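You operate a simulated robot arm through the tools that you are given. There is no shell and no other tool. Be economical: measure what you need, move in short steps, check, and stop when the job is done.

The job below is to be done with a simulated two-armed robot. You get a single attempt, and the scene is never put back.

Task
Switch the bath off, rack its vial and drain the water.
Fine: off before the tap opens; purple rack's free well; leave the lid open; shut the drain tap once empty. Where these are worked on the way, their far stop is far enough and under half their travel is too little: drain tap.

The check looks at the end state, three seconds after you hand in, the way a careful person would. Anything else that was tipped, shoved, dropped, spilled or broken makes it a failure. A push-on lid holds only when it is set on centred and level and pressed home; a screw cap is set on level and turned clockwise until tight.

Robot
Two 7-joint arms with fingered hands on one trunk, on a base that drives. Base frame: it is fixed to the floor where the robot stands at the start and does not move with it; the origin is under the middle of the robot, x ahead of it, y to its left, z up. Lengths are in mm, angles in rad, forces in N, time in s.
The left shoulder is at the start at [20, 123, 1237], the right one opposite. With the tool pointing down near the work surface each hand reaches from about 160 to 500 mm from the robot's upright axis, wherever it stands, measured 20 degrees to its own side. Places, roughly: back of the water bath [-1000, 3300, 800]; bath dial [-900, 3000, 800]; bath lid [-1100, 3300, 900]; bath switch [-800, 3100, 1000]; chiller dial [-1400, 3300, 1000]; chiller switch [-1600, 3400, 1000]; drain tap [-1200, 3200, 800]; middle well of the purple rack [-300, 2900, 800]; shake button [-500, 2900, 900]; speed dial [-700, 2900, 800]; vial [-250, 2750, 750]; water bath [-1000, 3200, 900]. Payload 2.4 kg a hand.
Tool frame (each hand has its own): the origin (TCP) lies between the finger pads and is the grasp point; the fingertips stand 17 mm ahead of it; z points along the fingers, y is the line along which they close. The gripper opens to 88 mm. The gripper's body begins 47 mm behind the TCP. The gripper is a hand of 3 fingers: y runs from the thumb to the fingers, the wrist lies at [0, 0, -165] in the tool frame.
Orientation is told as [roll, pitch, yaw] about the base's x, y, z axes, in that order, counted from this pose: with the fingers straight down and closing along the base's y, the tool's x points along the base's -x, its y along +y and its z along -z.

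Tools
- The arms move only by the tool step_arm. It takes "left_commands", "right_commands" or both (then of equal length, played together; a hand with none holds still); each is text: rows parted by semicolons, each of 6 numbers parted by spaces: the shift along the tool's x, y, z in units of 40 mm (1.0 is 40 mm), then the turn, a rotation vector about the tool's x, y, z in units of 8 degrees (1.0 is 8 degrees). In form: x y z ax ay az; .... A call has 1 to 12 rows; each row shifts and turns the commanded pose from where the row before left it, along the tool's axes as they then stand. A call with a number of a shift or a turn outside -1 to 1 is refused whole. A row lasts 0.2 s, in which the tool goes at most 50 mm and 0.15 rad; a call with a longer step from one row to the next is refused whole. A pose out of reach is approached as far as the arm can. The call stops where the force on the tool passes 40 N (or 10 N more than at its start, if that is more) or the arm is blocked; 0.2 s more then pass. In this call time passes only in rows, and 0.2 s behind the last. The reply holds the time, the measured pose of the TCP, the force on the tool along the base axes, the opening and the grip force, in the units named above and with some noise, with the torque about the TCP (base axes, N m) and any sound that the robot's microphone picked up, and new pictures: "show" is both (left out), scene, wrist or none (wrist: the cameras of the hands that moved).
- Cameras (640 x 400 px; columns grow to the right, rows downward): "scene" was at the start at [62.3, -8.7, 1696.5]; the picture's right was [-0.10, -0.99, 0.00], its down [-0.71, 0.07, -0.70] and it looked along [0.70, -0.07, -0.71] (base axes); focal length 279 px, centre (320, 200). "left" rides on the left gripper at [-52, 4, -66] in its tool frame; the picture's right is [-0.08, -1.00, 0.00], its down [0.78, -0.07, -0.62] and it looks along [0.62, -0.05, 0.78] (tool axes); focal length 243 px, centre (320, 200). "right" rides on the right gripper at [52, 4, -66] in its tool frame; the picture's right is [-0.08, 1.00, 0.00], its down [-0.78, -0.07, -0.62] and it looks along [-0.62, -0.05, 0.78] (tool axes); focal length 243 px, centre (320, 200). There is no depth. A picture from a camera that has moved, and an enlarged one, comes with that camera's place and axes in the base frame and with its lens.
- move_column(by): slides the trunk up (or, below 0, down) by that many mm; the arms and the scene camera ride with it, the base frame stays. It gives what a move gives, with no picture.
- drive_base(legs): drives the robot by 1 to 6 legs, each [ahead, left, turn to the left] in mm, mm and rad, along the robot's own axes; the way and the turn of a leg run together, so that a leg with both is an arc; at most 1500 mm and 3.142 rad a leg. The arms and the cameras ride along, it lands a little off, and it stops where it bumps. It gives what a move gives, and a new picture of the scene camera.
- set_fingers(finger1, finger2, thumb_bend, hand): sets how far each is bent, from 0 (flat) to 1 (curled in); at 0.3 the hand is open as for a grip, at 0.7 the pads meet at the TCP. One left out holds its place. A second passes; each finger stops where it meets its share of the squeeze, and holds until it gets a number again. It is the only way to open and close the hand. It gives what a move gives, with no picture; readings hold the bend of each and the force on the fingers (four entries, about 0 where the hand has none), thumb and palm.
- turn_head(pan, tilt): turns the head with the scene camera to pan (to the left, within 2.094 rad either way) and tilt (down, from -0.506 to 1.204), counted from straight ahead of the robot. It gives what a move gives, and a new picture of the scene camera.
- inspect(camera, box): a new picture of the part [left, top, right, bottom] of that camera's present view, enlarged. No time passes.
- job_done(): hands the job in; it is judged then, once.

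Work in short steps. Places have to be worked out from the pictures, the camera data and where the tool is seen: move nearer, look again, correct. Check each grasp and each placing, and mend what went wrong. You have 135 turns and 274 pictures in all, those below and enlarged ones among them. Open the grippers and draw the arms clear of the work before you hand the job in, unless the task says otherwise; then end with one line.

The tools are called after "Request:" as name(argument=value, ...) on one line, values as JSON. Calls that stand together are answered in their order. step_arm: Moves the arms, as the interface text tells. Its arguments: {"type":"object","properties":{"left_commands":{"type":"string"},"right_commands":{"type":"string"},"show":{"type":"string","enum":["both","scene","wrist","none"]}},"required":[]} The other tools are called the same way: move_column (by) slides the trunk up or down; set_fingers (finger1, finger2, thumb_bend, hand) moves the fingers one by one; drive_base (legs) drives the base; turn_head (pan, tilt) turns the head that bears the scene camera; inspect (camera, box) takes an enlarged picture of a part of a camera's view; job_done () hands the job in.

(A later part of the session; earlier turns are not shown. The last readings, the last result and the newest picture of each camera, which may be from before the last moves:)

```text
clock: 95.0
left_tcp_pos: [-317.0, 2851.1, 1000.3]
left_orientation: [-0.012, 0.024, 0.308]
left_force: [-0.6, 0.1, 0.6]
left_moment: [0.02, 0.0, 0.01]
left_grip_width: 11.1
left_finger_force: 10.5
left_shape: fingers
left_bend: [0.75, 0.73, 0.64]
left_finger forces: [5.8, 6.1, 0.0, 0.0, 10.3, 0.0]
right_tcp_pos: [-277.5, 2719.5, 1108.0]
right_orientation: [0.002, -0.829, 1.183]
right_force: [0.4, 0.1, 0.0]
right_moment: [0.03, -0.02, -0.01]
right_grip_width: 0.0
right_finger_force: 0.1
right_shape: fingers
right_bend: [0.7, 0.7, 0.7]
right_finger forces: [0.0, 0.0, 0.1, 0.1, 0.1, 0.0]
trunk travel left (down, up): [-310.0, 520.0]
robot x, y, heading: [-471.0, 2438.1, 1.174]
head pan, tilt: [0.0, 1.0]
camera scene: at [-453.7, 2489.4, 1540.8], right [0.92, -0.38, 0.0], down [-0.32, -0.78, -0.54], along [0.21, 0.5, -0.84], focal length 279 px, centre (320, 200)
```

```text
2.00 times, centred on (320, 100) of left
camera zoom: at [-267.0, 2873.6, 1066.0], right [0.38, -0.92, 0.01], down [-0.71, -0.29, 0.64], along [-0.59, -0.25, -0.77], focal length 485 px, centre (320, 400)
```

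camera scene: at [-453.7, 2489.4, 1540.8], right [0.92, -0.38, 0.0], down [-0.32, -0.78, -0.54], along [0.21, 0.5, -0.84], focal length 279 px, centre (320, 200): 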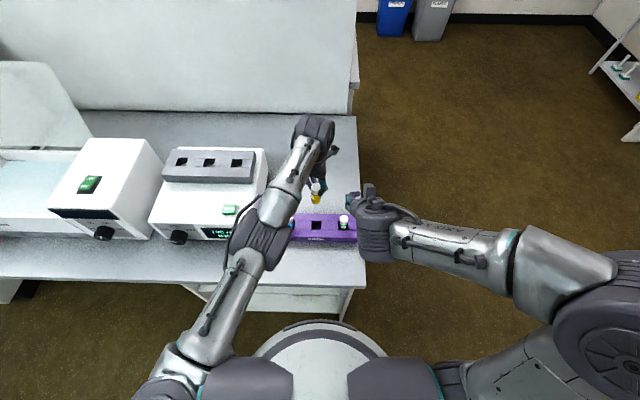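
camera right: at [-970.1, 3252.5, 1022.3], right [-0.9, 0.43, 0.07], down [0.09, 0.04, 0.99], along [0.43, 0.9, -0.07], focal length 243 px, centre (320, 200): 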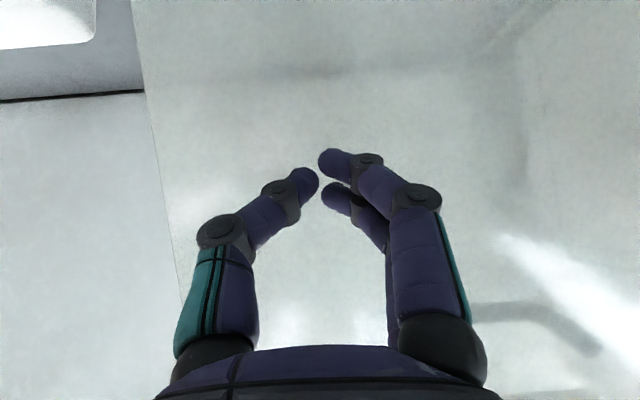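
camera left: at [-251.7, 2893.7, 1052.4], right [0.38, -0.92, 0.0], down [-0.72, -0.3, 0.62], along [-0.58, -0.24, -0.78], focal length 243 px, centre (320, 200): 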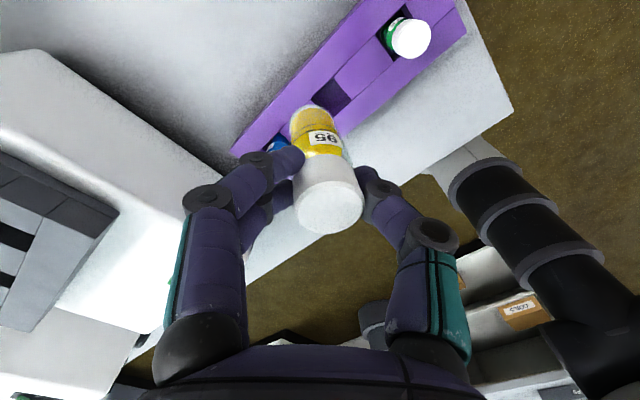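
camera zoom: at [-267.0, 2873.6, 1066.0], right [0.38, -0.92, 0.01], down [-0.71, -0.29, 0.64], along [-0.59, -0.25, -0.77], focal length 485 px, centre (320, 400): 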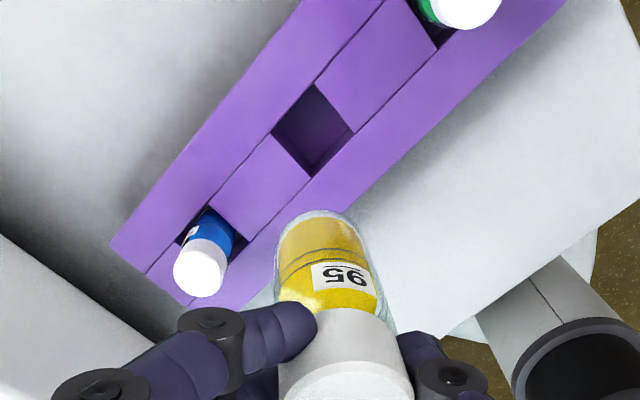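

The well lies at about (-314.5,2855); the vial's bottom is a few mm short of it. I lower the trunk 90 mm and nudge the base 5 mm ahead, then look.

Request:
move_column(by=-90)

Request:
drive_base(legs=[[5, -2, 0]])

Request:
inspect(camera="left", box=[160, 0, 480, 200])

Request:
inspect(camera="scene", box=[260, 150, 380, 250])

```text
clock: 96.3
left_tcp_pos: [-316.1, 2851.8, 910.6]
left_orientation: [-0.012, 0.024, 0.307]
left_force: [-0.3, 0.0, -0.2]
left_moment: [-0.01, 0.0, 0.02]
left_grip_width: 11.3
left_finger_force: 10.4
left_shape: fingers
left_bend: [0.75, 0.73, 0.64]
left_finger forces: [5.8, 6.2, 0.0, 0.0, 10.3, 0.0]
right_tcp_pos: [-276.8, 2718.7, 1016.6]
right_orientation: [0.005, -0.83, 1.181]
right_force: [-0.3, 0.2, 0.0]
right_moment: [-0.02, 0.03, 0.02]
right_grip_width: 0.0
right_finger_force: 0.1
right_shape: fingers
right_bend: [0.7, 0.7, 0.7]
right_finger forces: [0.1, 0.0, 0.0, 0.0, 0.0, 0.0]
trunk travel left (down, up): [-220.0, 610.0]
robot x, y, heading: [-468.8, 2440.3, 1.179]
head pan, tilt: [0.0, 1.0]
```

```text
clock: 97.0
left_tcp_pos: [-311.7, 2854.9, 911.0]
left_orientation: [-0.013, 0.024, 0.305]
left_force: [0.0, 0.5, 0.1]
left_moment: [0.01, 0.0, -0.02]
left_grip_width: 11.2
left_finger_force: 10.9
left_shape: fingers
left_bend: [0.75, 0.73, 0.64]
left_finger forces: [5.6, 6.2, 0.0, 0.1, 10.3, 0.0]
right_tcp_pos: [-272.8, 2722.6, 1016.4]
right_orientation: [0.006, -0.829, 1.183]
right_force: [0.1, 0.1, 0.3]
right_moment: [0.01, -0.06, -0.01]
right_grip_width: 0.0
right_finger_force: 0.1
right_shape: fingers
right_bend: [0.7, 0.7, 0.7]
right_finger forces: [0.1, 0.1, 0.0, 0.1, 0.1, 0.0]
trunk travel left (down, up): [-220.0, 610.0]
robot x, y, heading: [-470.8, 2440.0, 1.175]
head pan, tilt: [0.0, 1.0]
camera scene: at [-448.2, 2493.0, 1450.8], right [0.92, -0.38, 0.0], down [-0.32, -0.78, -0.54], along [0.21, 0.5, -0.84], focal length 279 px, centre (320, 200)
```

scene: 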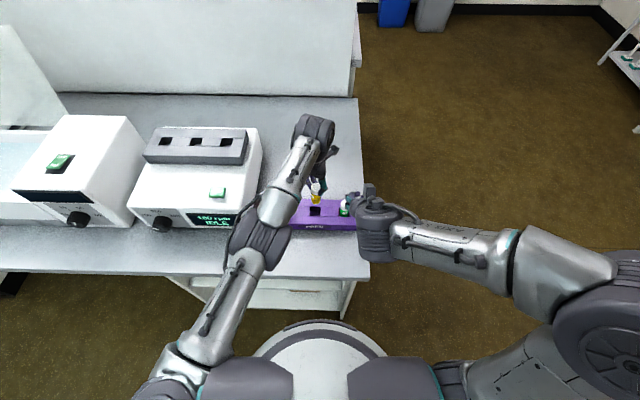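

```text
2.00 times, centred on (320, 100) of left
camera zoom: at [-262.1, 2877.3, 975.8], right [0.38, -0.92, 0.01], down [-0.71, -0.29, 0.64], along [-0.59, -0.25, -0.77], focal length 485 px, centre (320, 400)
```

zoom: 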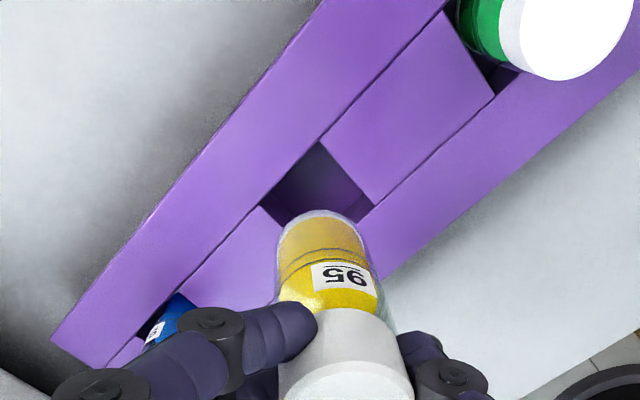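

```text
4.00 times, centred on (320, 200) of scene
camera zoom: at [-448.2, 2493.0, 1450.8], right [0.92, -0.38, 0.0], down [-0.32, -0.78, -0.54], along [0.21, 0.5, -0.84], focal length 1115 px, centre (320, 200)
```

zoom: 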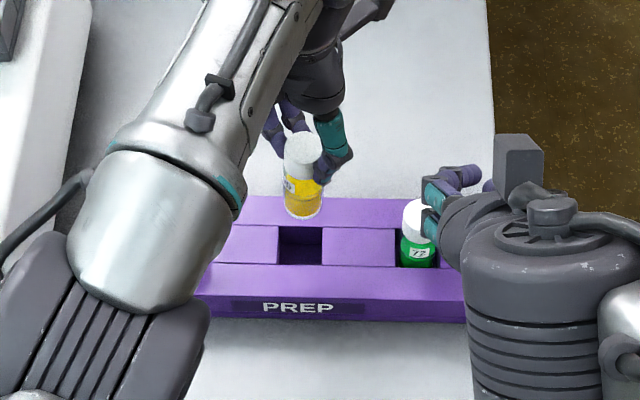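

Nearly aligned (perhaps 2–4 mm short). I lower another 35 mm so that the bottom is just above the mouth and compare directly.

Request:
move_column(by=-33)

Request:
inspect(camera="left", box=[220, 60, 420, 185])

Request:
inspect(camera="scene", box=[280, 160, 360, 230])

```text
clock: 97.8
left_tcp_pos: [-311.7, 2855.8, 877.3]
left_orientation: [-0.013, 0.025, 0.309]
left_force: [-0.3, -0.6, 0.3]
left_moment: [0.02, 0.01, -0.05]
left_grip_width: 11.2
left_finger_force: 11.4
left_shape: fingers
left_bend: [0.75, 0.73, 0.64]
left_finger forces: [5.6, 6.1, 0.0, 0.1, 10.3, 0.1]
right_tcp_pos: [-273.2, 2721.2, 984.9]
right_orientation: [0.005, -0.828, 1.182]
right_force: [0.2, 0.1, 0.3]
right_moment: [0.01, 0.01, 0.01]
right_grip_width: 0.1
right_finger_force: 0.0
right_shape: fingers
right_bend: [0.7, 0.7, 0.7]
right_finger forces: [0.0, 0.0, 0.0, 0.0, 0.0, 0.1]
trunk travel left (down, up): [-187.0, 643.0]
robot x, y, heading: [-466.0, 2443.3, 1.176]
head pan, tilt: [0.0, 1.0]
```

```text
3.20 times, centred on (320, 122) of left
camera zoom: at [-262.4, 2877.0, 943.0], right [0.38, -0.92, 0.01], down [-0.71, -0.29, 0.64], along [-0.59, -0.25, -0.77], focal length 776 px, centre (320, 448)
```

zoom: 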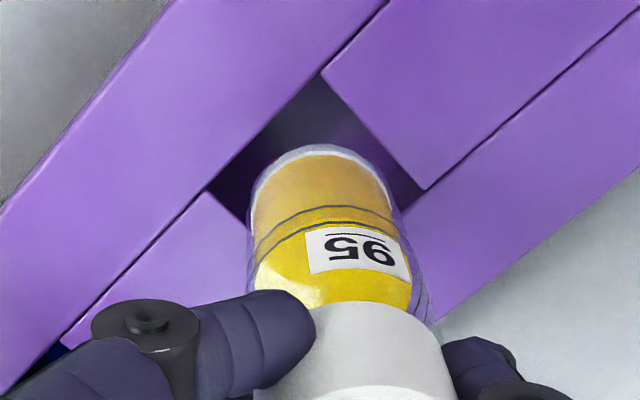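

```text
5.71 times, centred on (320, 195) of scene
camera zoom: at [-448.6, 2492.6, 1417.8], right [0.92, -0.38, 0.0], down [-0.32, -0.78, -0.54], along [0.21, 0.5, -0.84], focal length 1593 px, centre (320, 229)
```

zoom: 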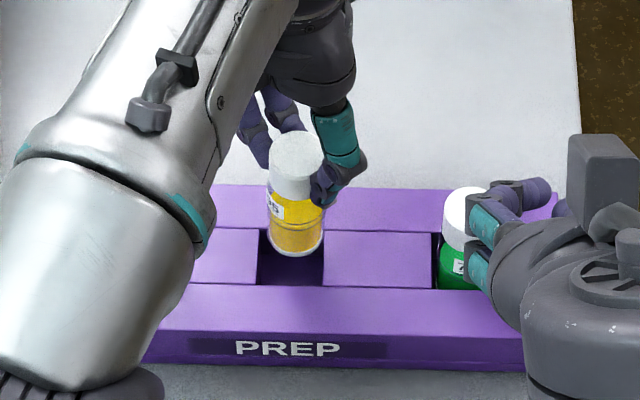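

Very close: the vial is about 2.5 mm too far right. I shift it left a touch with the arm and look again.

Request:
step_arm(left_commands="0.05 0.04 0 0 0 0", show="none")

Request:
inspect(camera="scene", box=[280, 160, 360, 230])

```text
clock: 98.2
left_tcp_pos: [-314.2, 2856.0, 877.0]
left_orientation: [-0.014, 0.024, 0.306]
left_force: [-0.6, 0.0, -0.3]
left_moment: [0.02, 0.0, -0.02]
left_grip_width: 11.2
left_finger_force: 11.4
left_shape: fingers
left_bend: [0.75, 0.73, 0.64]
left_finger forces: [5.7, 6.1, 0.1, 0.0, 10.3, 0.0]
right_tcp_pos: [-272.8, 2721.5, 984.4]
right_orientation: [0.006, -0.83, 1.182]
right_force: [-0.3, 0.1, 0.4]
right_moment: [0.01, 0.02, 0.01]
right_grip_width: 0.3
right_finger_force: 0.0
right_shape: fingers
right_bend: [0.7, 0.7, 0.7]
right_finger forces: [0.1, 0.1, 0.1, 0.1, 0.0, 0.1]
trunk travel left (down, up): [-187.0, 643.0]
robot x, y, heading: [-469.5, 2446.2, 1.179]
head pan, tilt: [0.0, 1.0]
```

```text
5.71 times, centred on (320, 195) of scene
camera zoom: at [-448.5, 2492.7, 1417.9], right [0.92, -0.38, 0.0], down [-0.32, -0.78, -0.54], along [0.21, 0.5, -0.84], focal length 1593 px, centre (320, 229)
```

zoom: 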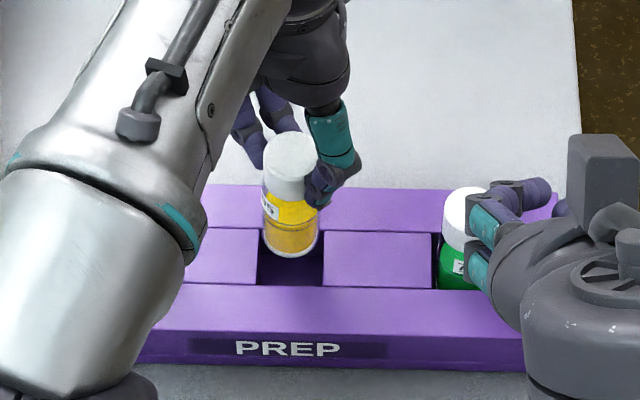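

Centred sideways now and the arm followed freely. I lower the trunk 18 mm so the bottom enters the well.

Request:
move_column(by=-18)

Request:
inspect(camera="scene", box=[280, 150, 360, 220])

Request:
inspect(camera="left", box=[220, 60, 420, 185])

```text
clock: 98.8
left_tcp_pos: [-314.6, 2856.4, 859.0]
left_orientation: [-0.012, 0.024, 0.308]
left_force: [0.0, 0.0, 0.3]
left_moment: [-0.03, -0.02, -0.01]
left_grip_width: 10.9
left_finger_force: 11.6
left_shape: fingers
left_bend: [0.75, 0.73, 0.64]
left_finger forces: [5.6, 6.1, 0.0, 0.1, 10.2, 0.0]
right_tcp_pos: [-273.9, 2722.6, 967.6]
right_orientation: [0.005, -0.83, 1.18]
right_force: [0.6, -0.2, -0.3]
right_moment: [-0.04, 0.0, 0.0]
right_grip_width: 0.2
right_finger_force: 0.0
right_shape: fingers
right_bend: [0.7, 0.7, 0.7]
right_finger forces: [0.1, 0.0, 0.0, 0.0, 0.0, 0.1]
trunk travel left (down, up): [-169.0, 661.0]
robot x, y, heading: [-468.3, 2447.5, 1.186]
head pan, tilt: [0.0, 1.0]
```

```text
5.71 times, centred on (320, 185) of scene
camera zoom: at [-448.6, 2492.6, 1399.8], right [0.92, -0.38, 0.0], down [-0.32, -0.78, -0.54], along [0.21, 0.5, -0.84], focal length 1593 px, centre (320, 286)
```

zoom: 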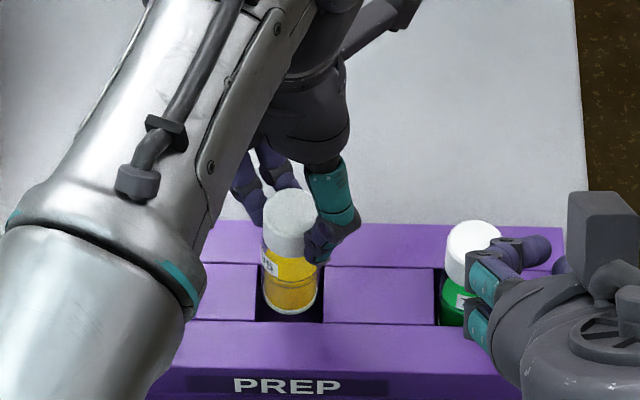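

```text
3.20 times, centred on (320, 122) of left
camera zoom: at [-264.7, 2877.8, 924.9], right [0.38, -0.92, 0.01], down [-0.71, -0.29, 0.64], along [-0.59, -0.25, -0.77], focal length 776 px, centre (320, 448)
```

zoom: 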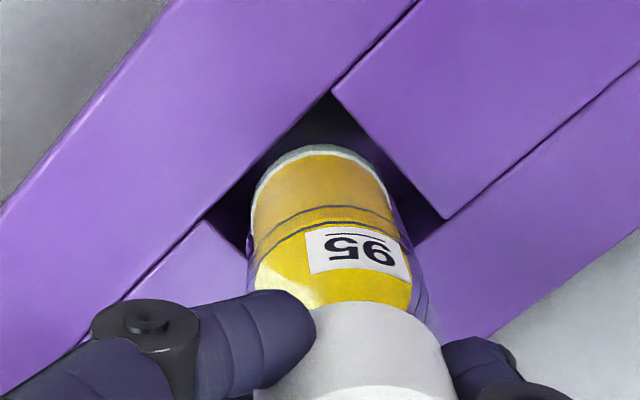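

The bottom is in the mouth without contact. I keep lowering in two steps, watching the force.

Request:
move_column(by=-14)

Request:
inspect(camera="scene", box=[280, 150, 360, 220])

```text
clock: 99.4
left_tcp_pos: [-313.7, 2857.1, 845.1]
left_orientation: [-0.012, 0.025, 0.307]
left_force: [-0.2, -0.8, 1.3]
left_moment: [0.0, 0.0, 0.01]
left_grip_width: 11.0
left_finger_force: 11.1
left_shape: fingers
left_bend: [0.75, 0.73, 0.64]
left_finger forces: [5.6, 6.1, 0.0, 0.0, 10.3, 0.0]
right_tcp_pos: [-271.8, 2722.2, 951.8]
right_orientation: [0.005, -0.829, 1.181]
right_force: [-0.2, 0.7, -0.2]
right_moment: [0.01, 0.03, 0.0]
right_grip_width: 0.0
right_finger_force: 0.1
right_shape: fingers
right_bend: [0.7, 0.7, 0.7]
right_finger forces: [0.0, 0.0, 0.0, 0.0, 0.0, 0.0]
trunk travel left (down, up): [-155.0, 675.0]
robot x, y, heading: [-467.9, 2444.8, 1.177]
head pan, tilt: [0.0, 1.0]
```

```text
5.71 times, centred on (320, 185) of scene
camera zoom: at [-448.6, 2492.6, 1385.8], right [0.92, -0.38, 0.0], down [-0.32, -0.78, -0.54], along [0.21, 0.5, -0.84], focal length 1593 px, centre (320, 286)
```

zoom: 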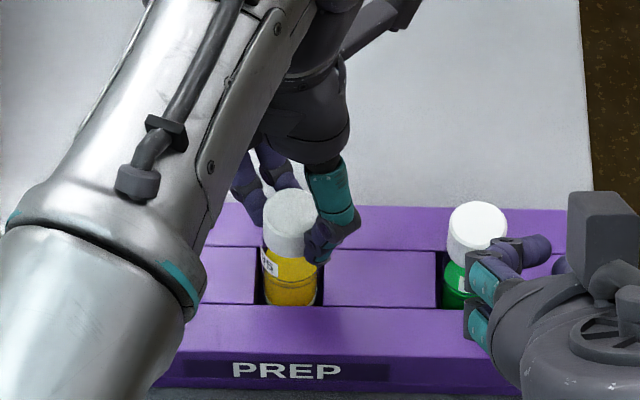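

Entering well; about 12 mm to go by comparison with the green vial. I lower 8 more.

Request:
move_column(by=-8)

Request:
move_column(by=-4)

Request:
inspect(camera="scene", box=[280, 150, 360, 220])

```text
clock: 100.0
left_tcp_pos: [-314.6, 2856.2, 837.5]
left_orientation: [-0.012, 0.024, 0.307]
left_force: [0.0, -0.6, -0.7]
left_moment: [0.0, -0.02, -0.03]
left_grip_width: 11.1
left_finger_force: 11.6
left_shape: fingers
left_bend: [0.75, 0.73, 0.64]
left_finger forces: [5.9, 6.7, 0.1, 0.1, 11.0, 0.1]
right_tcp_pos: [-274.3, 2721.9, 945.6]
right_orientation: [0.005, -0.827, 1.182]
right_force: [-0.5, -0.3, -0.2]
right_moment: [0.01, 0.02, -0.01]
right_grip_width: 0.0
right_finger_force: 0.0
right_shape: fingers
right_bend: [0.7, 0.7, 0.7]
right_finger forces: [0.0, 0.1, 0.0, 0.0, 0.0, 0.2]
trunk travel left (down, up): [-147.0, 683.0]
robot x, y, heading: [-466.7, 2447.3, 1.183]
head pan, tilt: [0.0, 1.0]
```

```text
clock: 100.5
left_tcp_pos: [-315.4, 2857.5, 835.8]
left_orientation: [-0.009, 0.022, 0.309]
left_force: [0.2, 5.8, 23.7]
left_moment: [0.02, -0.02, 0.0]
left_grip_width: 11.2
left_finger_force: 22.9
left_shape: fingers
left_bend: [0.77, 0.76, 0.65]
left_finger forces: [16.4, 15.3, 0.0, 0.0, 14.3, 0.1]
right_tcp_pos: [-273.7, 2723.1, 940.9]
right_orientation: [0.003, -0.831, 1.185]
right_force: [-0.8, 0.0, 0.9]
right_moment: [0.0, -0.01, -0.02]
right_grip_width: 0.0
right_finger_force: 0.0
right_shape: fingers
right_bend: [0.7, 0.7, 0.7]
right_finger forces: [0.0, 0.1, 0.0, 0.0, 0.0, 0.0]
trunk travel left (down, up): [-143.0, 687.0]
robot x, y, heading: [-465.6, 2446.8, 1.183]
head pan, tilt: [0.0, 1.0]
```

```text
5.71 times, centred on (320, 185) of scene
camera zoom: at [-449.1, 2491.7, 1374.1], right [0.92, -0.38, 0.0], down [-0.32, -0.78, -0.54], along [0.21, 0.5, -0.84], focal length 1593 px, centre (320, 286)
```

zoom: 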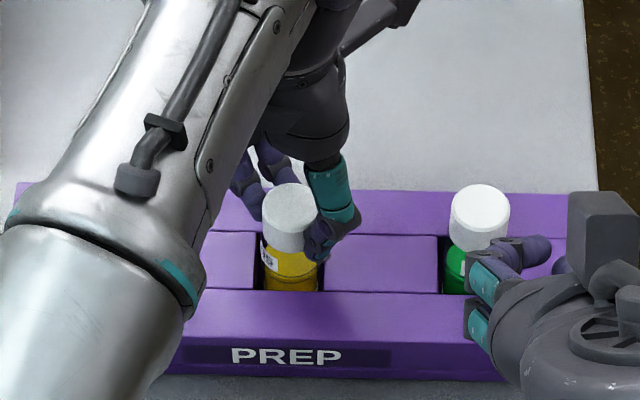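

Bottomed: the cap is level with its neighbour. I relieve the load slightly, then open the fingers.

Request:
move_column(by=3)

Request:
set_fingers(hand="left", finger1=0.5, finger2=0.5, thumb_bend=0.5)

Request:
inspect(camera="left", box=[120, 50, 520, 300])

```text
clock: 101.0
left_tcp_pos: [-314.6, 2856.4, 835.9]
left_orientation: [-0.013, 0.027, 0.309]
left_force: [0.8, 1.9, 9.9]
left_moment: [0.01, -0.02, -0.03]
left_grip_width: 11.1
left_finger_force: 16.2
left_shape: fingers
left_bend: [0.77, 0.75, 0.65]
left_finger forces: [10.1, 10.0, 0.0, 0.1, 11.9, 0.1]
right_tcp_pos: [-273.4, 2721.9, 944.1]
right_orientation: [0.004, -0.83, 1.18]
right_force: [0.3, 0.0, 0.1]
right_moment: [0.01, 0.01, -0.03]
right_grip_width: 0.0
right_finger_force: 0.0
right_shape: fingers
right_bend: [0.7, 0.7, 0.7]
right_finger forces: [0.1, 0.0, 0.0, 0.0, 0.0, 0.0]
trunk travel left (down, up): [-146.0, 684.0]
robot x, y, heading: [-465.4, 2445.8, 1.18]
head pan, tilt: [0.0, 1.0]
```

```text
clock: 102.0
left_tcp_pos: [-314.4, 2856.2, 837.1]
left_orientation: [-0.013, 0.025, 0.307]
left_force: [1.4, -0.4, 15.4]
left_moment: [0.07, -0.06, -0.01]
left_grip_width: 21.7
left_finger_force: 9.8
left_shape: fingers
left_bend: [0.73, 0.5, 0.5]
left_finger forces: [19.2, 0.0, 0.1, 0.1, 0.1, 0.0]
right_tcp_pos: [-273.4, 2721.1, 944.6]
right_orientation: [0.005, -0.83, 1.18]
right_force: [0.1, -0.3, -0.5]
right_moment: [0.03, -0.04, -0.01]
right_grip_width: 0.0
right_finger_force: 0.1
right_shape: fingers
right_bend: [0.7, 0.7, 0.7]
right_finger forces: [0.0, 0.1, 0.0, 0.0, 0.0, 0.0]
trunk travel left (down, up): [-146.0, 684.0]
robot x, y, heading: [-467.5, 2443.7, 1.181]
head pan, tilt: [0.0, 1.0]
```

```text
1.60 times, centred on (320, 175) of left
camera zoom: at [-264.7, 2876.9, 902.5], right [0.38, -0.92, 0.01], down [-0.71, -0.29, 0.64], along [-0.59, -0.25, -0.77], focal length 388 px, centre (320, 240)
```

zoom: 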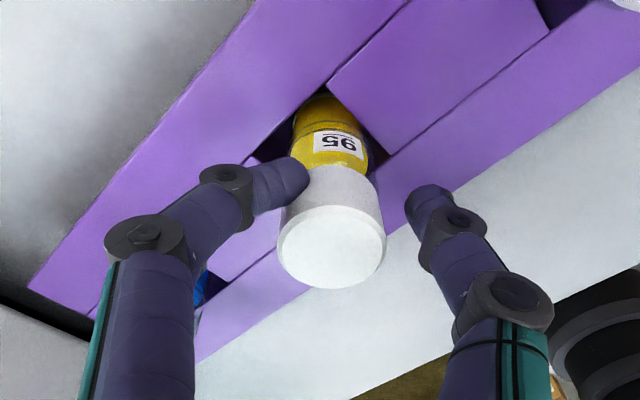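

Finger 1 is pressing on the rack top as it tries to straighten. I raise the trunk in small amounts to let it clear.

Request:
move_column(by=6)

Request:
move_column(by=8)

Request:
inspect(camera="left", box=[120, 50, 520, 300])

```text
clock: 102.6
left_tcp_pos: [-315.0, 2856.0, 841.8]
left_orientation: [-0.014, 0.025, 0.31]
left_force: [0.1, -0.6, -1.0]
left_moment: [0.0, 0.04, 0.0]
left_grip_width: 39.5
left_finger_force: 0.1
left_shape: fingers
left_bend: [0.5, 0.5, 0.5]
left_finger forces: [0.0, 0.0, 0.0, 0.0, 0.0, 0.0]
right_tcp_pos: [-273.8, 2722.2, 949.6]
right_orientation: [0.006, -0.828, 1.182]
right_force: [-0.7, 0.6, -0.1]
right_moment: [-0.03, 0.01, -0.03]
right_grip_width: 0.0
right_finger_force: 0.1
right_shape: fingers
right_bend: [0.7, 0.7, 0.7]
right_finger forces: [0.2, 0.0, 0.0, 0.0, 0.0, 0.0]
trunk travel left (down, up): [-152.0, 678.0]
robot x, y, heading: [-470.5, 2448.7, 1.18]
head pan, tilt: [0.0, 1.0]
```

```text
clock: 103.2
left_tcp_pos: [-313.6, 2856.5, 850.3]
left_orientation: [-0.011, 0.024, 0.309]
left_force: [0.7, 0.4, 0.4]
left_moment: [0.0, -0.02, 0.02]
left_grip_width: 39.6
left_finger_force: 0.2
left_shape: fingers
left_bend: [0.5, 0.5, 0.5]
left_finger forces: [0.1, 0.1, 0.0, 0.1, 0.1, 0.1]
right_tcp_pos: [-273.0, 2723.0, 958.2]
right_orientation: [0.007, -0.83, 1.181]
right_force: [0.6, 0.4, 0.5]
right_moment: [0.0, 0.02, -0.06]
right_grip_width: 0.0
right_finger_force: 0.0
right_shape: fingers
right_bend: [0.7, 0.7, 0.7]
right_finger forces: [0.0, 0.0, 0.1, 0.0, 0.1, 0.0]
trunk travel left (down, up): [-160.0, 670.0]
robot x, y, heading: [-468.2, 2447.3, 1.182]
head pan, tilt: [0.0, 1.0]
```

```text
1.60 times, centred on (320, 175) of left
camera zoom: at [-264.6, 2877.8, 915.9], right [0.38, -0.92, 0.01], down [-0.71, -0.29, 0.64], along [-0.59, -0.25, -0.77], focal length 388 px, centre (320, 240)
```

zoom: 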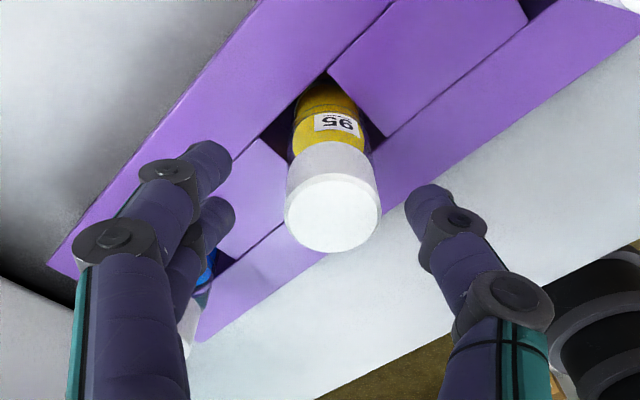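

The fingers are free and the vial stands in the well. I raise the trunk straight up by 290 mm and check the rack.

Request:
move_column(by=155)

Request:
move_column(by=135)

Request:
inspect(camera="scene", box=[250, 170, 380, 270])

Request:
inspect(camera="left", box=[120, 0, 520, 250])

```text
clock: 105.0
left_tcp_pos: [-314.3, 2856.3, 1005.4]
left_orientation: [-0.011, 0.024, 0.307]
left_force: [-0.6, -0.2, 0.6]
left_moment: [0.03, 0.0, -0.01]
left_grip_width: 39.6
left_finger_force: 0.1
left_shape: fingers
left_bend: [0.5, 0.5, 0.5]
left_finger forces: [0.0, 0.0, 0.0, 0.1, 0.1, 0.1]
right_tcp_pos: [-274.1, 2722.9, 1113.0]
right_orientation: [0.004, -0.83, 1.183]
right_force: [0.1, -0.4, -0.7]
right_moment: [0.0, -0.02, 0.02]
right_grip_width: 0.1
right_finger_force: 0.2
right_shape: fingers
right_bend: [0.7, 0.7, 0.7]
right_finger forces: [0.0, 0.0, 0.0, 0.0, 0.1, 0.0]
trunk travel left (down, up): [-315.0, 515.0]
robot x, y, heading: [-469.5, 2448.4, 1.181]
head pan, tilt: [0.0, 1.0]
```

```text
clock: 106.6
left_tcp_pos: [-314.4, 2857.0, 1140.8]
left_orientation: [-0.013, 0.025, 0.308]
left_force: [0.0, -0.6, 0.3]
left_moment: [0.0, -0.01, -0.02]
left_grip_width: 39.6
left_finger_force: 0.0
left_shape: fingers
left_bend: [0.5, 0.5, 0.5]
left_finger forces: [0.1, 0.0, 0.0, 0.0, 0.1, 0.0]
right_tcp_pos: [-273.7, 2722.3, 1247.6]
right_orientation: [0.005, -0.83, 1.181]
right_force: [0.5, 0.7, 0.0]
right_moment: [-0.02, 0.02, -0.02]
right_grip_width: 0.0
right_finger_force: 0.1
right_shape: fingers
right_bend: [0.7, 0.7, 0.7]
right_finger forces: [0.0, 0.1, 0.0, 0.0, 0.0, 0.0]
trunk travel left (down, up): [-450.0, 380.0]
robot x, y, heading: [-470.6, 2447.8, 1.18]
head pan, tilt: [0.0, 1.0]
```

```text
4.00 times, centred on (315, 220) of scene
camera zoom: at [-448.4, 2492.8, 1680.7], right [0.92, -0.38, 0.0], down [-0.32, -0.78, -0.54], along [0.21, 0.5, -0.84], focal length 1115 px, centre (340, 120)
```

zoom: 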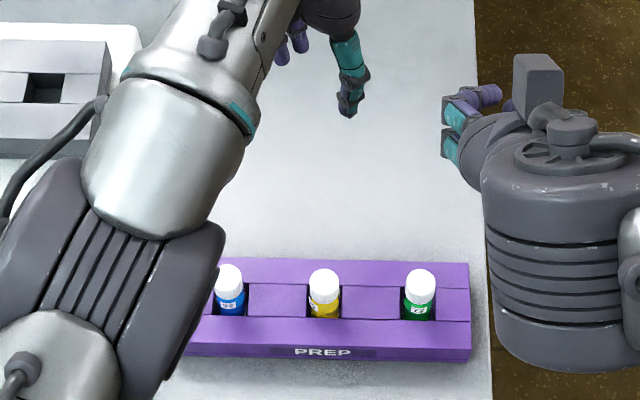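

```text
1.60 times, centred on (320, 125) of left
camera zoom: at [-264.6, 2877.9, 1205.8], right [0.38, -0.92, 0.01], down [-0.71, -0.29, 0.64], along [-0.59, -0.25, -0.77], focal length 388 px, centre (320, 320)
```

zoom: 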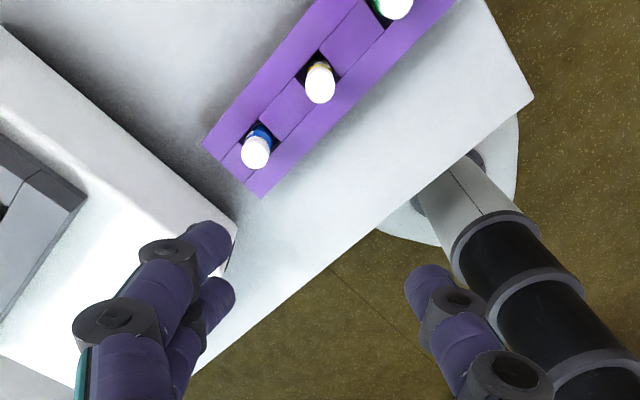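

The vial is neatly racked. Now I try to free the left arm with small inward steps, since the last small step was accepted.

Request:
step_arm(left_commands="0.08 -0.06 0 0 0 0;0.08 -0.06 0 0 0 0;0.15 -0.12 0 0 0 0;0.3 -0.25 0 0 0 0;0.5 -0.4 0 0 0 0;0.6 -0.5 0 0 0 0", show="none")

```text
clock: 108.0
left_tcp_pos: [-310.0, 2849.5, 1147.6]
left_orientation: [-0.013, 0.024, 0.309]
left_force: [0.4, 0.5, 1.1]
left_moment: [0.0, -0.03, 0.02]
left_grip_width: 39.5
left_finger_force: 0.1
left_shape: fingers
left_bend: [0.5, 0.5, 0.5]
left_finger forces: [0.1, 0.0, 0.1, 0.1, 0.0, 0.0]
left hand out of reach, approached as far as the arm can: row 1, 2, 3, 4, 5, 6
right_tcp_pos: [-272.4, 2722.2, 1246.6]
right_orientation: [0.006, -0.829, 1.182]
right_force: [-0.4, 0.6, -0.3]
right_moment: [0.01, 0.02, 0.0]
right_grip_width: 0.1
right_finger_force: 0.0
right_shape: fingers
right_bend: [0.7, 0.7, 0.7]
right_finger forces: [0.0, 0.0, 0.1, 0.0, 0.0, 0.0]
trunk travel left (down, up): [-450.0, 380.0]
robot x, y, heading: [-466.8, 2449.3, 1.18]
head pan, tilt: [0.0, 1.0]
```

Still locked. I move the right hand aside and tilt the left hand strongly inward, to make wrist limits force the elbow to flex.

Request:
step_arm(right_commands="0 -1 0 0 0 0;0 -1 0 0 0 0;0 -1 0 0 0 0", show="none")

Request:
step_arm(left_commands="0.4 -0.3 0 0.6 0.8 0;0.4 -0.3 0 0.6 0.8 0;0.4 -0.3 0 0.6 0.8 0;0.4 -0.3 0 0.6 0.8 0;0.4 -0.3 -0.2 0.6 0.8 0;0.4 -0.3 -0.3 0.6 0.8 0;0.3 -0.2 -0.4 0.6 0.8 0;0.2 -0.1 -0.4 0.6 0.8 0;0 0 -0.5 0.6 0.8 0;0 0 -0.5 0.6 0.8 0", show="scene")

```text
clock: 108.8
left_tcp_pos: [-307.4, 2848.7, 1146.8]
left_orientation: [-0.013, 0.025, 0.307]
left_force: [-0.3, -0.1, -0.2]
left_moment: [-0.01, -0.01, 0.02]
left_grip_width: 39.7
left_finger_force: 0.0
left_shape: fingers
left_bend: [0.5, 0.5, 0.5]
left_finger forces: [0.0, 0.1, 0.0, 0.0, 0.0, 0.0]
right_tcp_pos: [-158.2, 2677.0, 1246.4]
right_orientation: [0.004, -0.829, 1.183]
right_force: [-0.5, -0.3, 0.3]
right_moment: [-0.01, -0.04, 0.02]
right_grip_width: 0.0
right_finger_force: 0.0
right_shape: fingers
right_bend: [0.7, 0.7, 0.7]
right_finger forces: [0.0, 0.1, 0.0, 0.0, 0.1, 0.0]
trunk travel left (down, up): [-450.0, 380.0]
robot x, y, heading: [-465.4, 2443.6, 1.178]
head pan, tilt: [0.0, 1.0]
```

```text
clock: 111.0
left_tcp_pos: [-401.4, 2766.5, 1165.2]
left_orientation: [-0.522, 0.595, 0.148]
left_force: [0.4, 0.2, 0.2]
left_moment: [-0.01, 0.0, 0.01]
left_grip_width: 39.6
left_finger_force: 0.0
left_shape: fingers
left_bend: [0.5, 0.5, 0.5]
left_finger forces: [0.1, 0.1, 0.0, 0.0, 0.0, 0.0]
left hand out of reach, approached as far as the arm can: row 3, 4, 5, 6, 7, 8, 9, 10
right_tcp_pos: [-161.2, 2676.6, 1246.9]
right_orientation: [0.005, -0.827, 1.181]
right_force: [0.2, 0.3, 0.2]
right_moment: [0.0, 0.07, 0.0]
right_grip_width: 0.0
right_finger_force: 0.1
right_shape: fingers
right_bend: [0.7, 0.7, 0.7]
right_finger forces: [0.0, 0.0, 0.1, 0.0, 0.1, 0.1]
trunk travel left (down, up): [-450.0, 380.0]
robot x, y, heading: [-470.3, 2447.3, 1.18]
head pan, tilt: [0.0, 1.0]
camera scene: at [-448.5, 2492.7, 1680.8], right [0.92, -0.38, 0.0], down [-0.32, -0.78, -0.54], along [0.21, 0.5, -0.84], focal length 279 px, centre (320, 200)
```

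scene: 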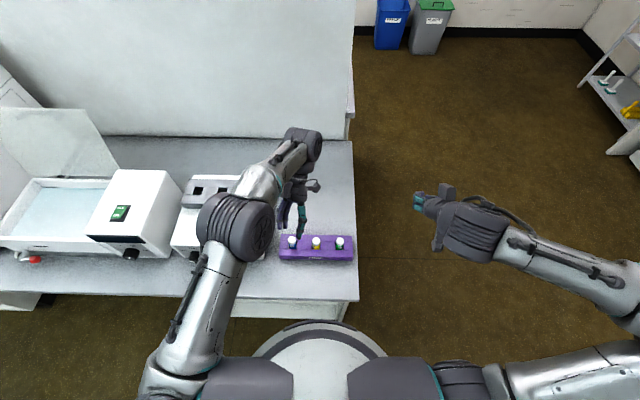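

The elbow now looks bent (wrist 425 mm from the shoulder). I level the hand again, which draws the wrist further inward.

Request:
step_arm(left_commands="0 0 -0.2 -0.5 -0.7 0;0 0 -0.2 -0.6 -0.8 0;0 0 -0.2 -0.6 -0.8 0;0 0 0 -0.6 -0.8 0;0 0 0 -0.6 -0.8 0", show="scene")

```text
clock: 112.2
left_tcp_pos: [-393.4, 2778.1, 1184.5]
left_orientation: [-0.05, 0.074, 0.308]
left_force: [0.2, 0.5, -0.1]
left_moment: [-0.01, -0.02, 0.0]
left_grip_width: 39.4
left_finger_force: 0.2
left_shape: fingers
left_bend: [0.5, 0.5, 0.5]
left_finger forces: [0.0, 0.0, 0.0, 0.0, 0.0, 0.1]
right_tcp_pos: [-161.4, 2676.9, 1247.3]
right_orientation: [0.006, -0.829, 1.183]
right_force: [0.9, -0.2, 0.1]
right_moment: [0.01, -0.01, 0.02]
right_grip_width: 0.0
right_finger_force: 0.1
right_shape: fingers
right_bend: [0.7, 0.7, 0.7]
right_finger forces: [0.0, 0.1, 0.0, 0.0, 0.1, 0.1]
trunk travel left (down, up): [-450.0, 380.0]
robot x, y, heading: [-468.3, 2448.1, 1.179]
head pan, tilt: [0.0, 1.0]
camera scene: at [-448.6, 2492.1, 1680.8], right [0.92, -0.38, 0.0], down [-0.32, -0.78, -0.54], along [0.21, 0.5, -0.84], focal length 279 px, centre (320, 200)
```

scene: 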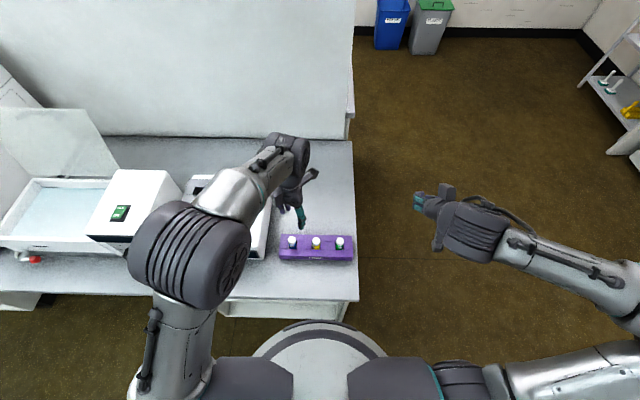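

Both arms are free. The vial is racked, so I drive back to the bath for the drain tap.

Request:
drive_base(legs=[[-60, 0, 0], [0, 790, 0], [130, 0, 0]])

Request:
inspect(camera="scene", box=[160, 150, 400, 310])

```text
clock: 117.9
left_tcp_pos: [-1095.2, 3143.3, 1183.6]
left_orientation: [-0.052, 0.077, 0.308]
left_force: [0.6, -0.1, -0.1]
left_moment: [-0.02, -0.01, -0.01]
left_grip_width: 39.6
left_finger_force: 0.0
left_shape: fingers
left_bend: [0.5, 0.5, 0.5]
left_finger forces: [0.0, 0.1, 0.1, 0.1, 0.0, 0.0]
right_tcp_pos: [-862.9, 3042.8, 1246.6]
right_orientation: [0.005, -0.827, 1.182]
right_force: [-0.7, -0.3, 0.0]
right_moment: [-0.04, -0.05, 0.02]
right_grip_width: 0.1
right_finger_force: 0.1
right_shape: fingers
right_bend: [0.7, 0.7, 0.7]
right_finger forces: [0.1, 0.0, 0.0, 0.0, 0.1, 0.0]
trunk travel left (down, up): [-450.0, 380.0]
robot x, y, heading: [-1171.7, 2812.6, 1.183]
head pan, tilt: [0.0, 1.0]
camera scene: at [-1149.5, 2859.1, 1680.7], right [0.92, -0.38, 0.0], down [-0.32, -0.78, -0.54], along [0.2, 0.5, -0.84], focal length 279 px, centre (320, 200)
```

scene: 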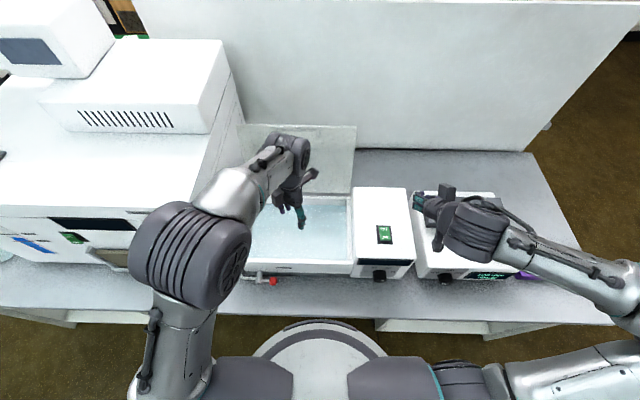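

```text
2.50 times, centred on (280, 230) of scene
camera zoom: at [-1149.5, 2859.1, 1680.7], right [0.92, -0.38, 0.0], down [-0.32, -0.78, -0.54], along [0.2, 0.5, -0.84], focal length 697 px, centre (420, 125)
```

zoom: 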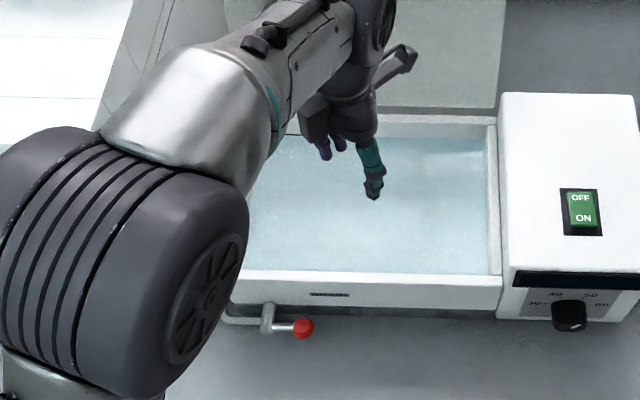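

I bring the left hand over the tap for a close look with its camera.

Request:
step_arm(left_commands="0 0 0 -0.4 -0.53 0;0.8 0.45 0 0 0 0;0.8 0.45 0 0 0 0;0.75 0.42 0 0 0 0;0 0 1 0 0 0;0 0 1 0 0 0;0 0 1 0 0 0;0 0 1 0 0 0")

```text
clock: 119.7
left_tcp_pos: [-1202.0, 3164.2, 1024.4]
left_orientation: [0.006, 0.002, 0.31]
left_force: [-0.1, 0.0, -0.2]
left_moment: [0.01, 0.01, -0.01]
left_grip_width: 40.0
left_finger_force: 0.0
left_shape: fingers
left_bend: [0.5, 0.5, 0.5]
left_finger forces: [0.0, 0.1, 0.0, 0.1, 0.0, 0.1]
right_tcp_pos: [-862.8, 3042.8, 1247.2]
right_orientation: [0.006, -0.83, 1.183]
right_force: [0.2, -0.3, -0.3]
right_moment: [0.01, 0.02, 0.0]
right_grip_width: 0.0
right_finger_force: 0.0
right_shape: fingers
right_bend: [0.7, 0.7, 0.7]
right_finger forces: [0.0, 0.0, 0.0, 0.0, 0.0, 0.0]
trunk travel left (down, up): [-450.0, 380.0]
robot x, y, heading: [-1168.8, 2809.0, 1.179]
head pan, tilt: [0.0, 1.0]
camera scene: at [-1150.4, 2857.7, 1680.8], right [0.92, -0.38, 0.0], down [-0.32, -0.78, -0.54], along [0.21, 0.5, -0.84], focal length 279 px, centre (320, 200)
camera left: at [-1154.0, 3184.3, 1091.9], right [0.39, -0.92, 0.0], down [-0.72, -0.3, 0.62], along [-0.58, -0.24, -0.78], focal length 243 px, centre (320, 200)
```

scene: 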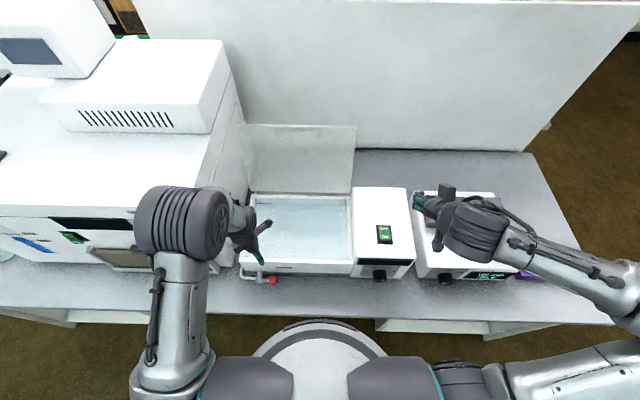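
left: 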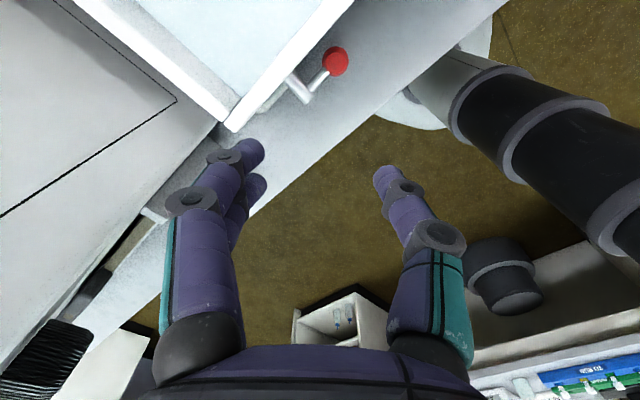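

Request:
inspect(camera="left", box=[220, 20, 400, 133])

Request:
inspect(camera="scene", box=[225, 250, 305, 300])

```text
3.54 times, centred on (310, 76) of left
camera zoom: at [-1154.0, 3184.3, 1091.9], right [0.39, -0.92, 0.0], down [-0.72, -0.3, 0.62], along [-0.58, -0.24, -0.78], focal length 859 px, centre (355, 637)
```

zoom: 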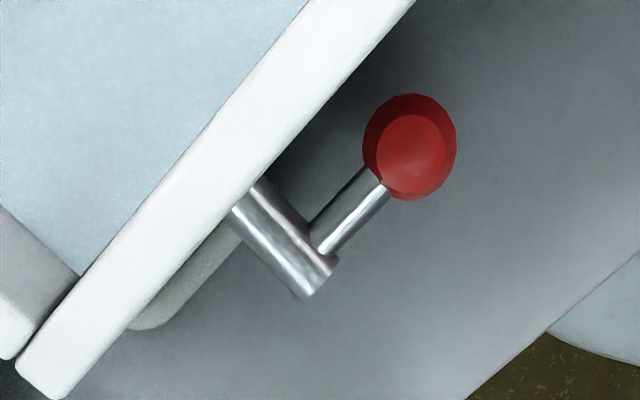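

```text
8.00 times, centred on (265, 275) of scene
camera zoom: at [-1150.4, 2857.7, 1680.8], right [0.92, -0.38, 0.0], down [-0.32, -0.78, -0.54], along [0.21, 0.5, -0.84], focal length 2230 px, centre (760, -400)
```

zoom: 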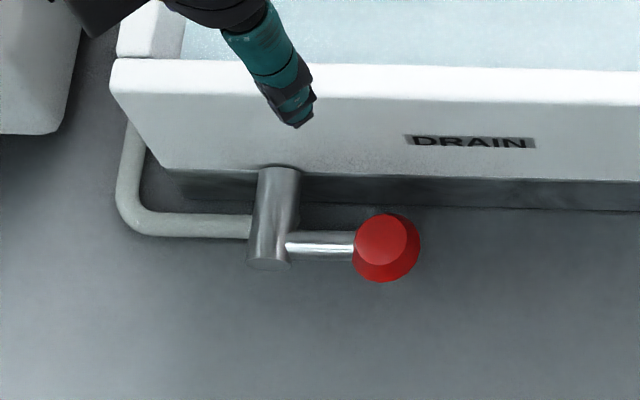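

The spindle sticks out of the bath front and the lever points right, so it turns upward about the horizontal spindle. I will push the red knob up with the closed left hand pointing forward-down. First I close the fingers, back off slightly and reorient.

Request:
set_fingers(hand="left", finger1=0.7, finger2=0.7, thumb_bend=0.7)

Request:
drive_base(legs=[[-40, 0, 0]])

Request:
step_arm(left_commands="0 0 0 0 0 -1;0 0 0 0 0 -1;0 0 0 0 0 -1;0 0 0 0 0 -1;0 0 0 0 0 -1;0 0 0 0 0 -1;0 0 0 0 -1 0;0 0 0 0 -1 0;0 0 0 0 -1 0;0 0 0 0 -1 0;0 0 0 0 -1 0;0 0 0 0 -1 0")

```text
clock: 120.7
left_tcp_pos: [-1202.4, 3164.1, 1025.7]
left_orientation: [0.004, 0.002, 0.311]
left_force: [0.0, -0.4, -0.5]
left_moment: [0.04, 0.01, 0.0]
left_grip_width: 0.2
left_finger_force: 0.1
left_shape: fingers
left_bend: [0.7, 0.7, 0.7]
left_finger forces: [0.0, 0.0, 0.1, 0.0, 0.0, 0.0]
right_tcp_pos: [-863.0, 3040.6, 1248.3]
right_orientation: [0.003, -0.83, 1.182]
right_force: [-0.5, -1.0, 0.3]
right_moment: [0.0, 0.01, -0.02]
right_grip_width: 0.0
right_finger_force: 0.0
right_shape: fingers
right_bend: [0.7, 0.7, 0.7]
right_finger forces: [0.0, 0.0, 0.1, 0.0, 0.0, 0.0]
trunk travel left (down, up): [-450.0, 380.0]
robot x, y, heading: [-1168.9, 2808.8, 1.181]
head pan, tilt: [0.0, 1.0]
```

```text
clock: 121.6
left_tcp_pos: [-1218.1, 3123.6, 1026.5]
left_orientation: [0.007, 0.001, 0.31]
left_force: [0.2, -0.4, -0.7]
left_moment: [-0.01, 0.01, -0.01]
left_grip_width: 0.0
left_finger_force: 0.1
left_shape: fingers
left_bend: [0.7, 0.7, 0.7]
left_finger forces: [0.0, 0.1, 0.1, 0.0, 0.0, 0.1]
right_tcp_pos: [-880.0, 3001.8, 1248.3]
right_orientation: [0.005, -0.83, 1.182]
right_force: [0.3, -0.3, -0.1]
right_moment: [0.03, 0.01, 0.0]
right_grip_width: 0.0
right_finger_force: 0.1
right_shape: fingers
right_bend: [0.7, 0.7, 0.7]
right_finger forces: [0.1, 0.1, 0.1, 0.0, 0.0, 0.0]
trunk travel left (down, up): [-450.0, 380.0]
robot x, y, heading: [-1188.4, 2774.5, 1.183]
head pan, tilt: [0.0, 1.0]
camera scene: at [-1167.1, 2816.6, 1680.9], right [0.93, -0.38, 0.0], down [-0.32, -0.78, -0.54], along [0.21, 0.5, -0.84], focal length 279 px, centre (320, 200)
```

scene: 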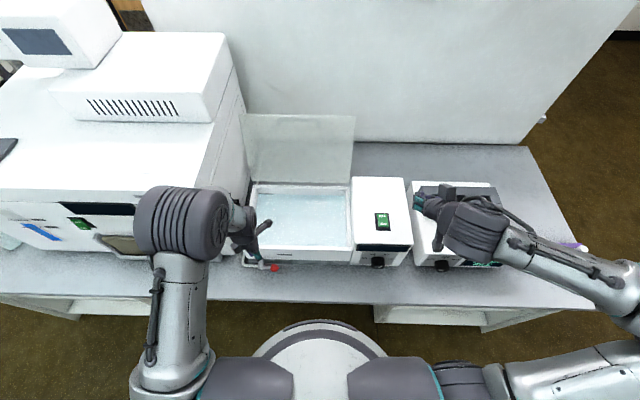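

```text
clock: 124.2
left_tcp_pos: [-1218.5, 3126.8, 1025.5]
left_orientation: [0.003, -0.841, 1.145]
left_force: [0.8, 0.2, 0.2]
left_moment: [-0.02, 0.02, 0.03]
left_grip_width: 0.0
left_finger_force: 0.1
left_shape: fingers
left_bend: [0.7, 0.7, 0.7]
left_finger forces: [0.0, 0.0, 0.0, 0.0, 0.0, 0.0]
right_tcp_pos: [-880.4, 3003.6, 1247.6]
right_orientation: [0.005, -0.829, 1.184]
right_force: [-0.5, 0.6, -0.4]
right_moment: [-0.03, 0.0, -0.04]
right_grip_width: 0.0
right_finger_force: 0.1
right_shape: fingers
right_bend: [0.7, 0.7, 0.7]
right_finger forces: [0.0, 0.1, 0.1, 0.0, 0.0, 0.0]
trunk travel left (down, up): [-450.0, 380.0]
robot x, y, heading: [-1182.8, 2777.2, 1.183]
head pan, tilt: [0.0, 1.0]
camera scene: at [-1166.1, 2819.6, 1680.8], right [0.93, -0.38, 0.0], down [-0.32, -0.78, -0.54], along [0.21, 0.5, -0.84], focal length 279 px, centre (320, 200)
camera left: at [-1227.3, 3114.8, 1109.8], right [0.93, -0.36, 0.06], down [-0.34, -0.92, -0.17], along [0.12, 0.14, -0.98], focal length 243 px, centre (320, 200)
```

scene: 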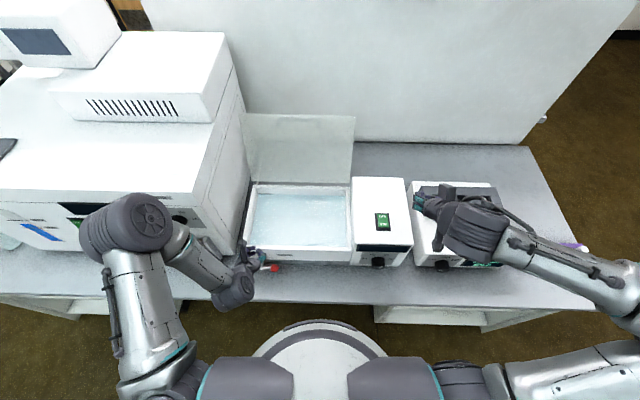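
left: 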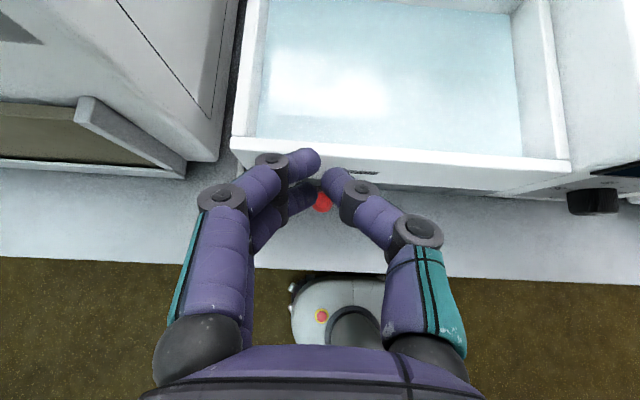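

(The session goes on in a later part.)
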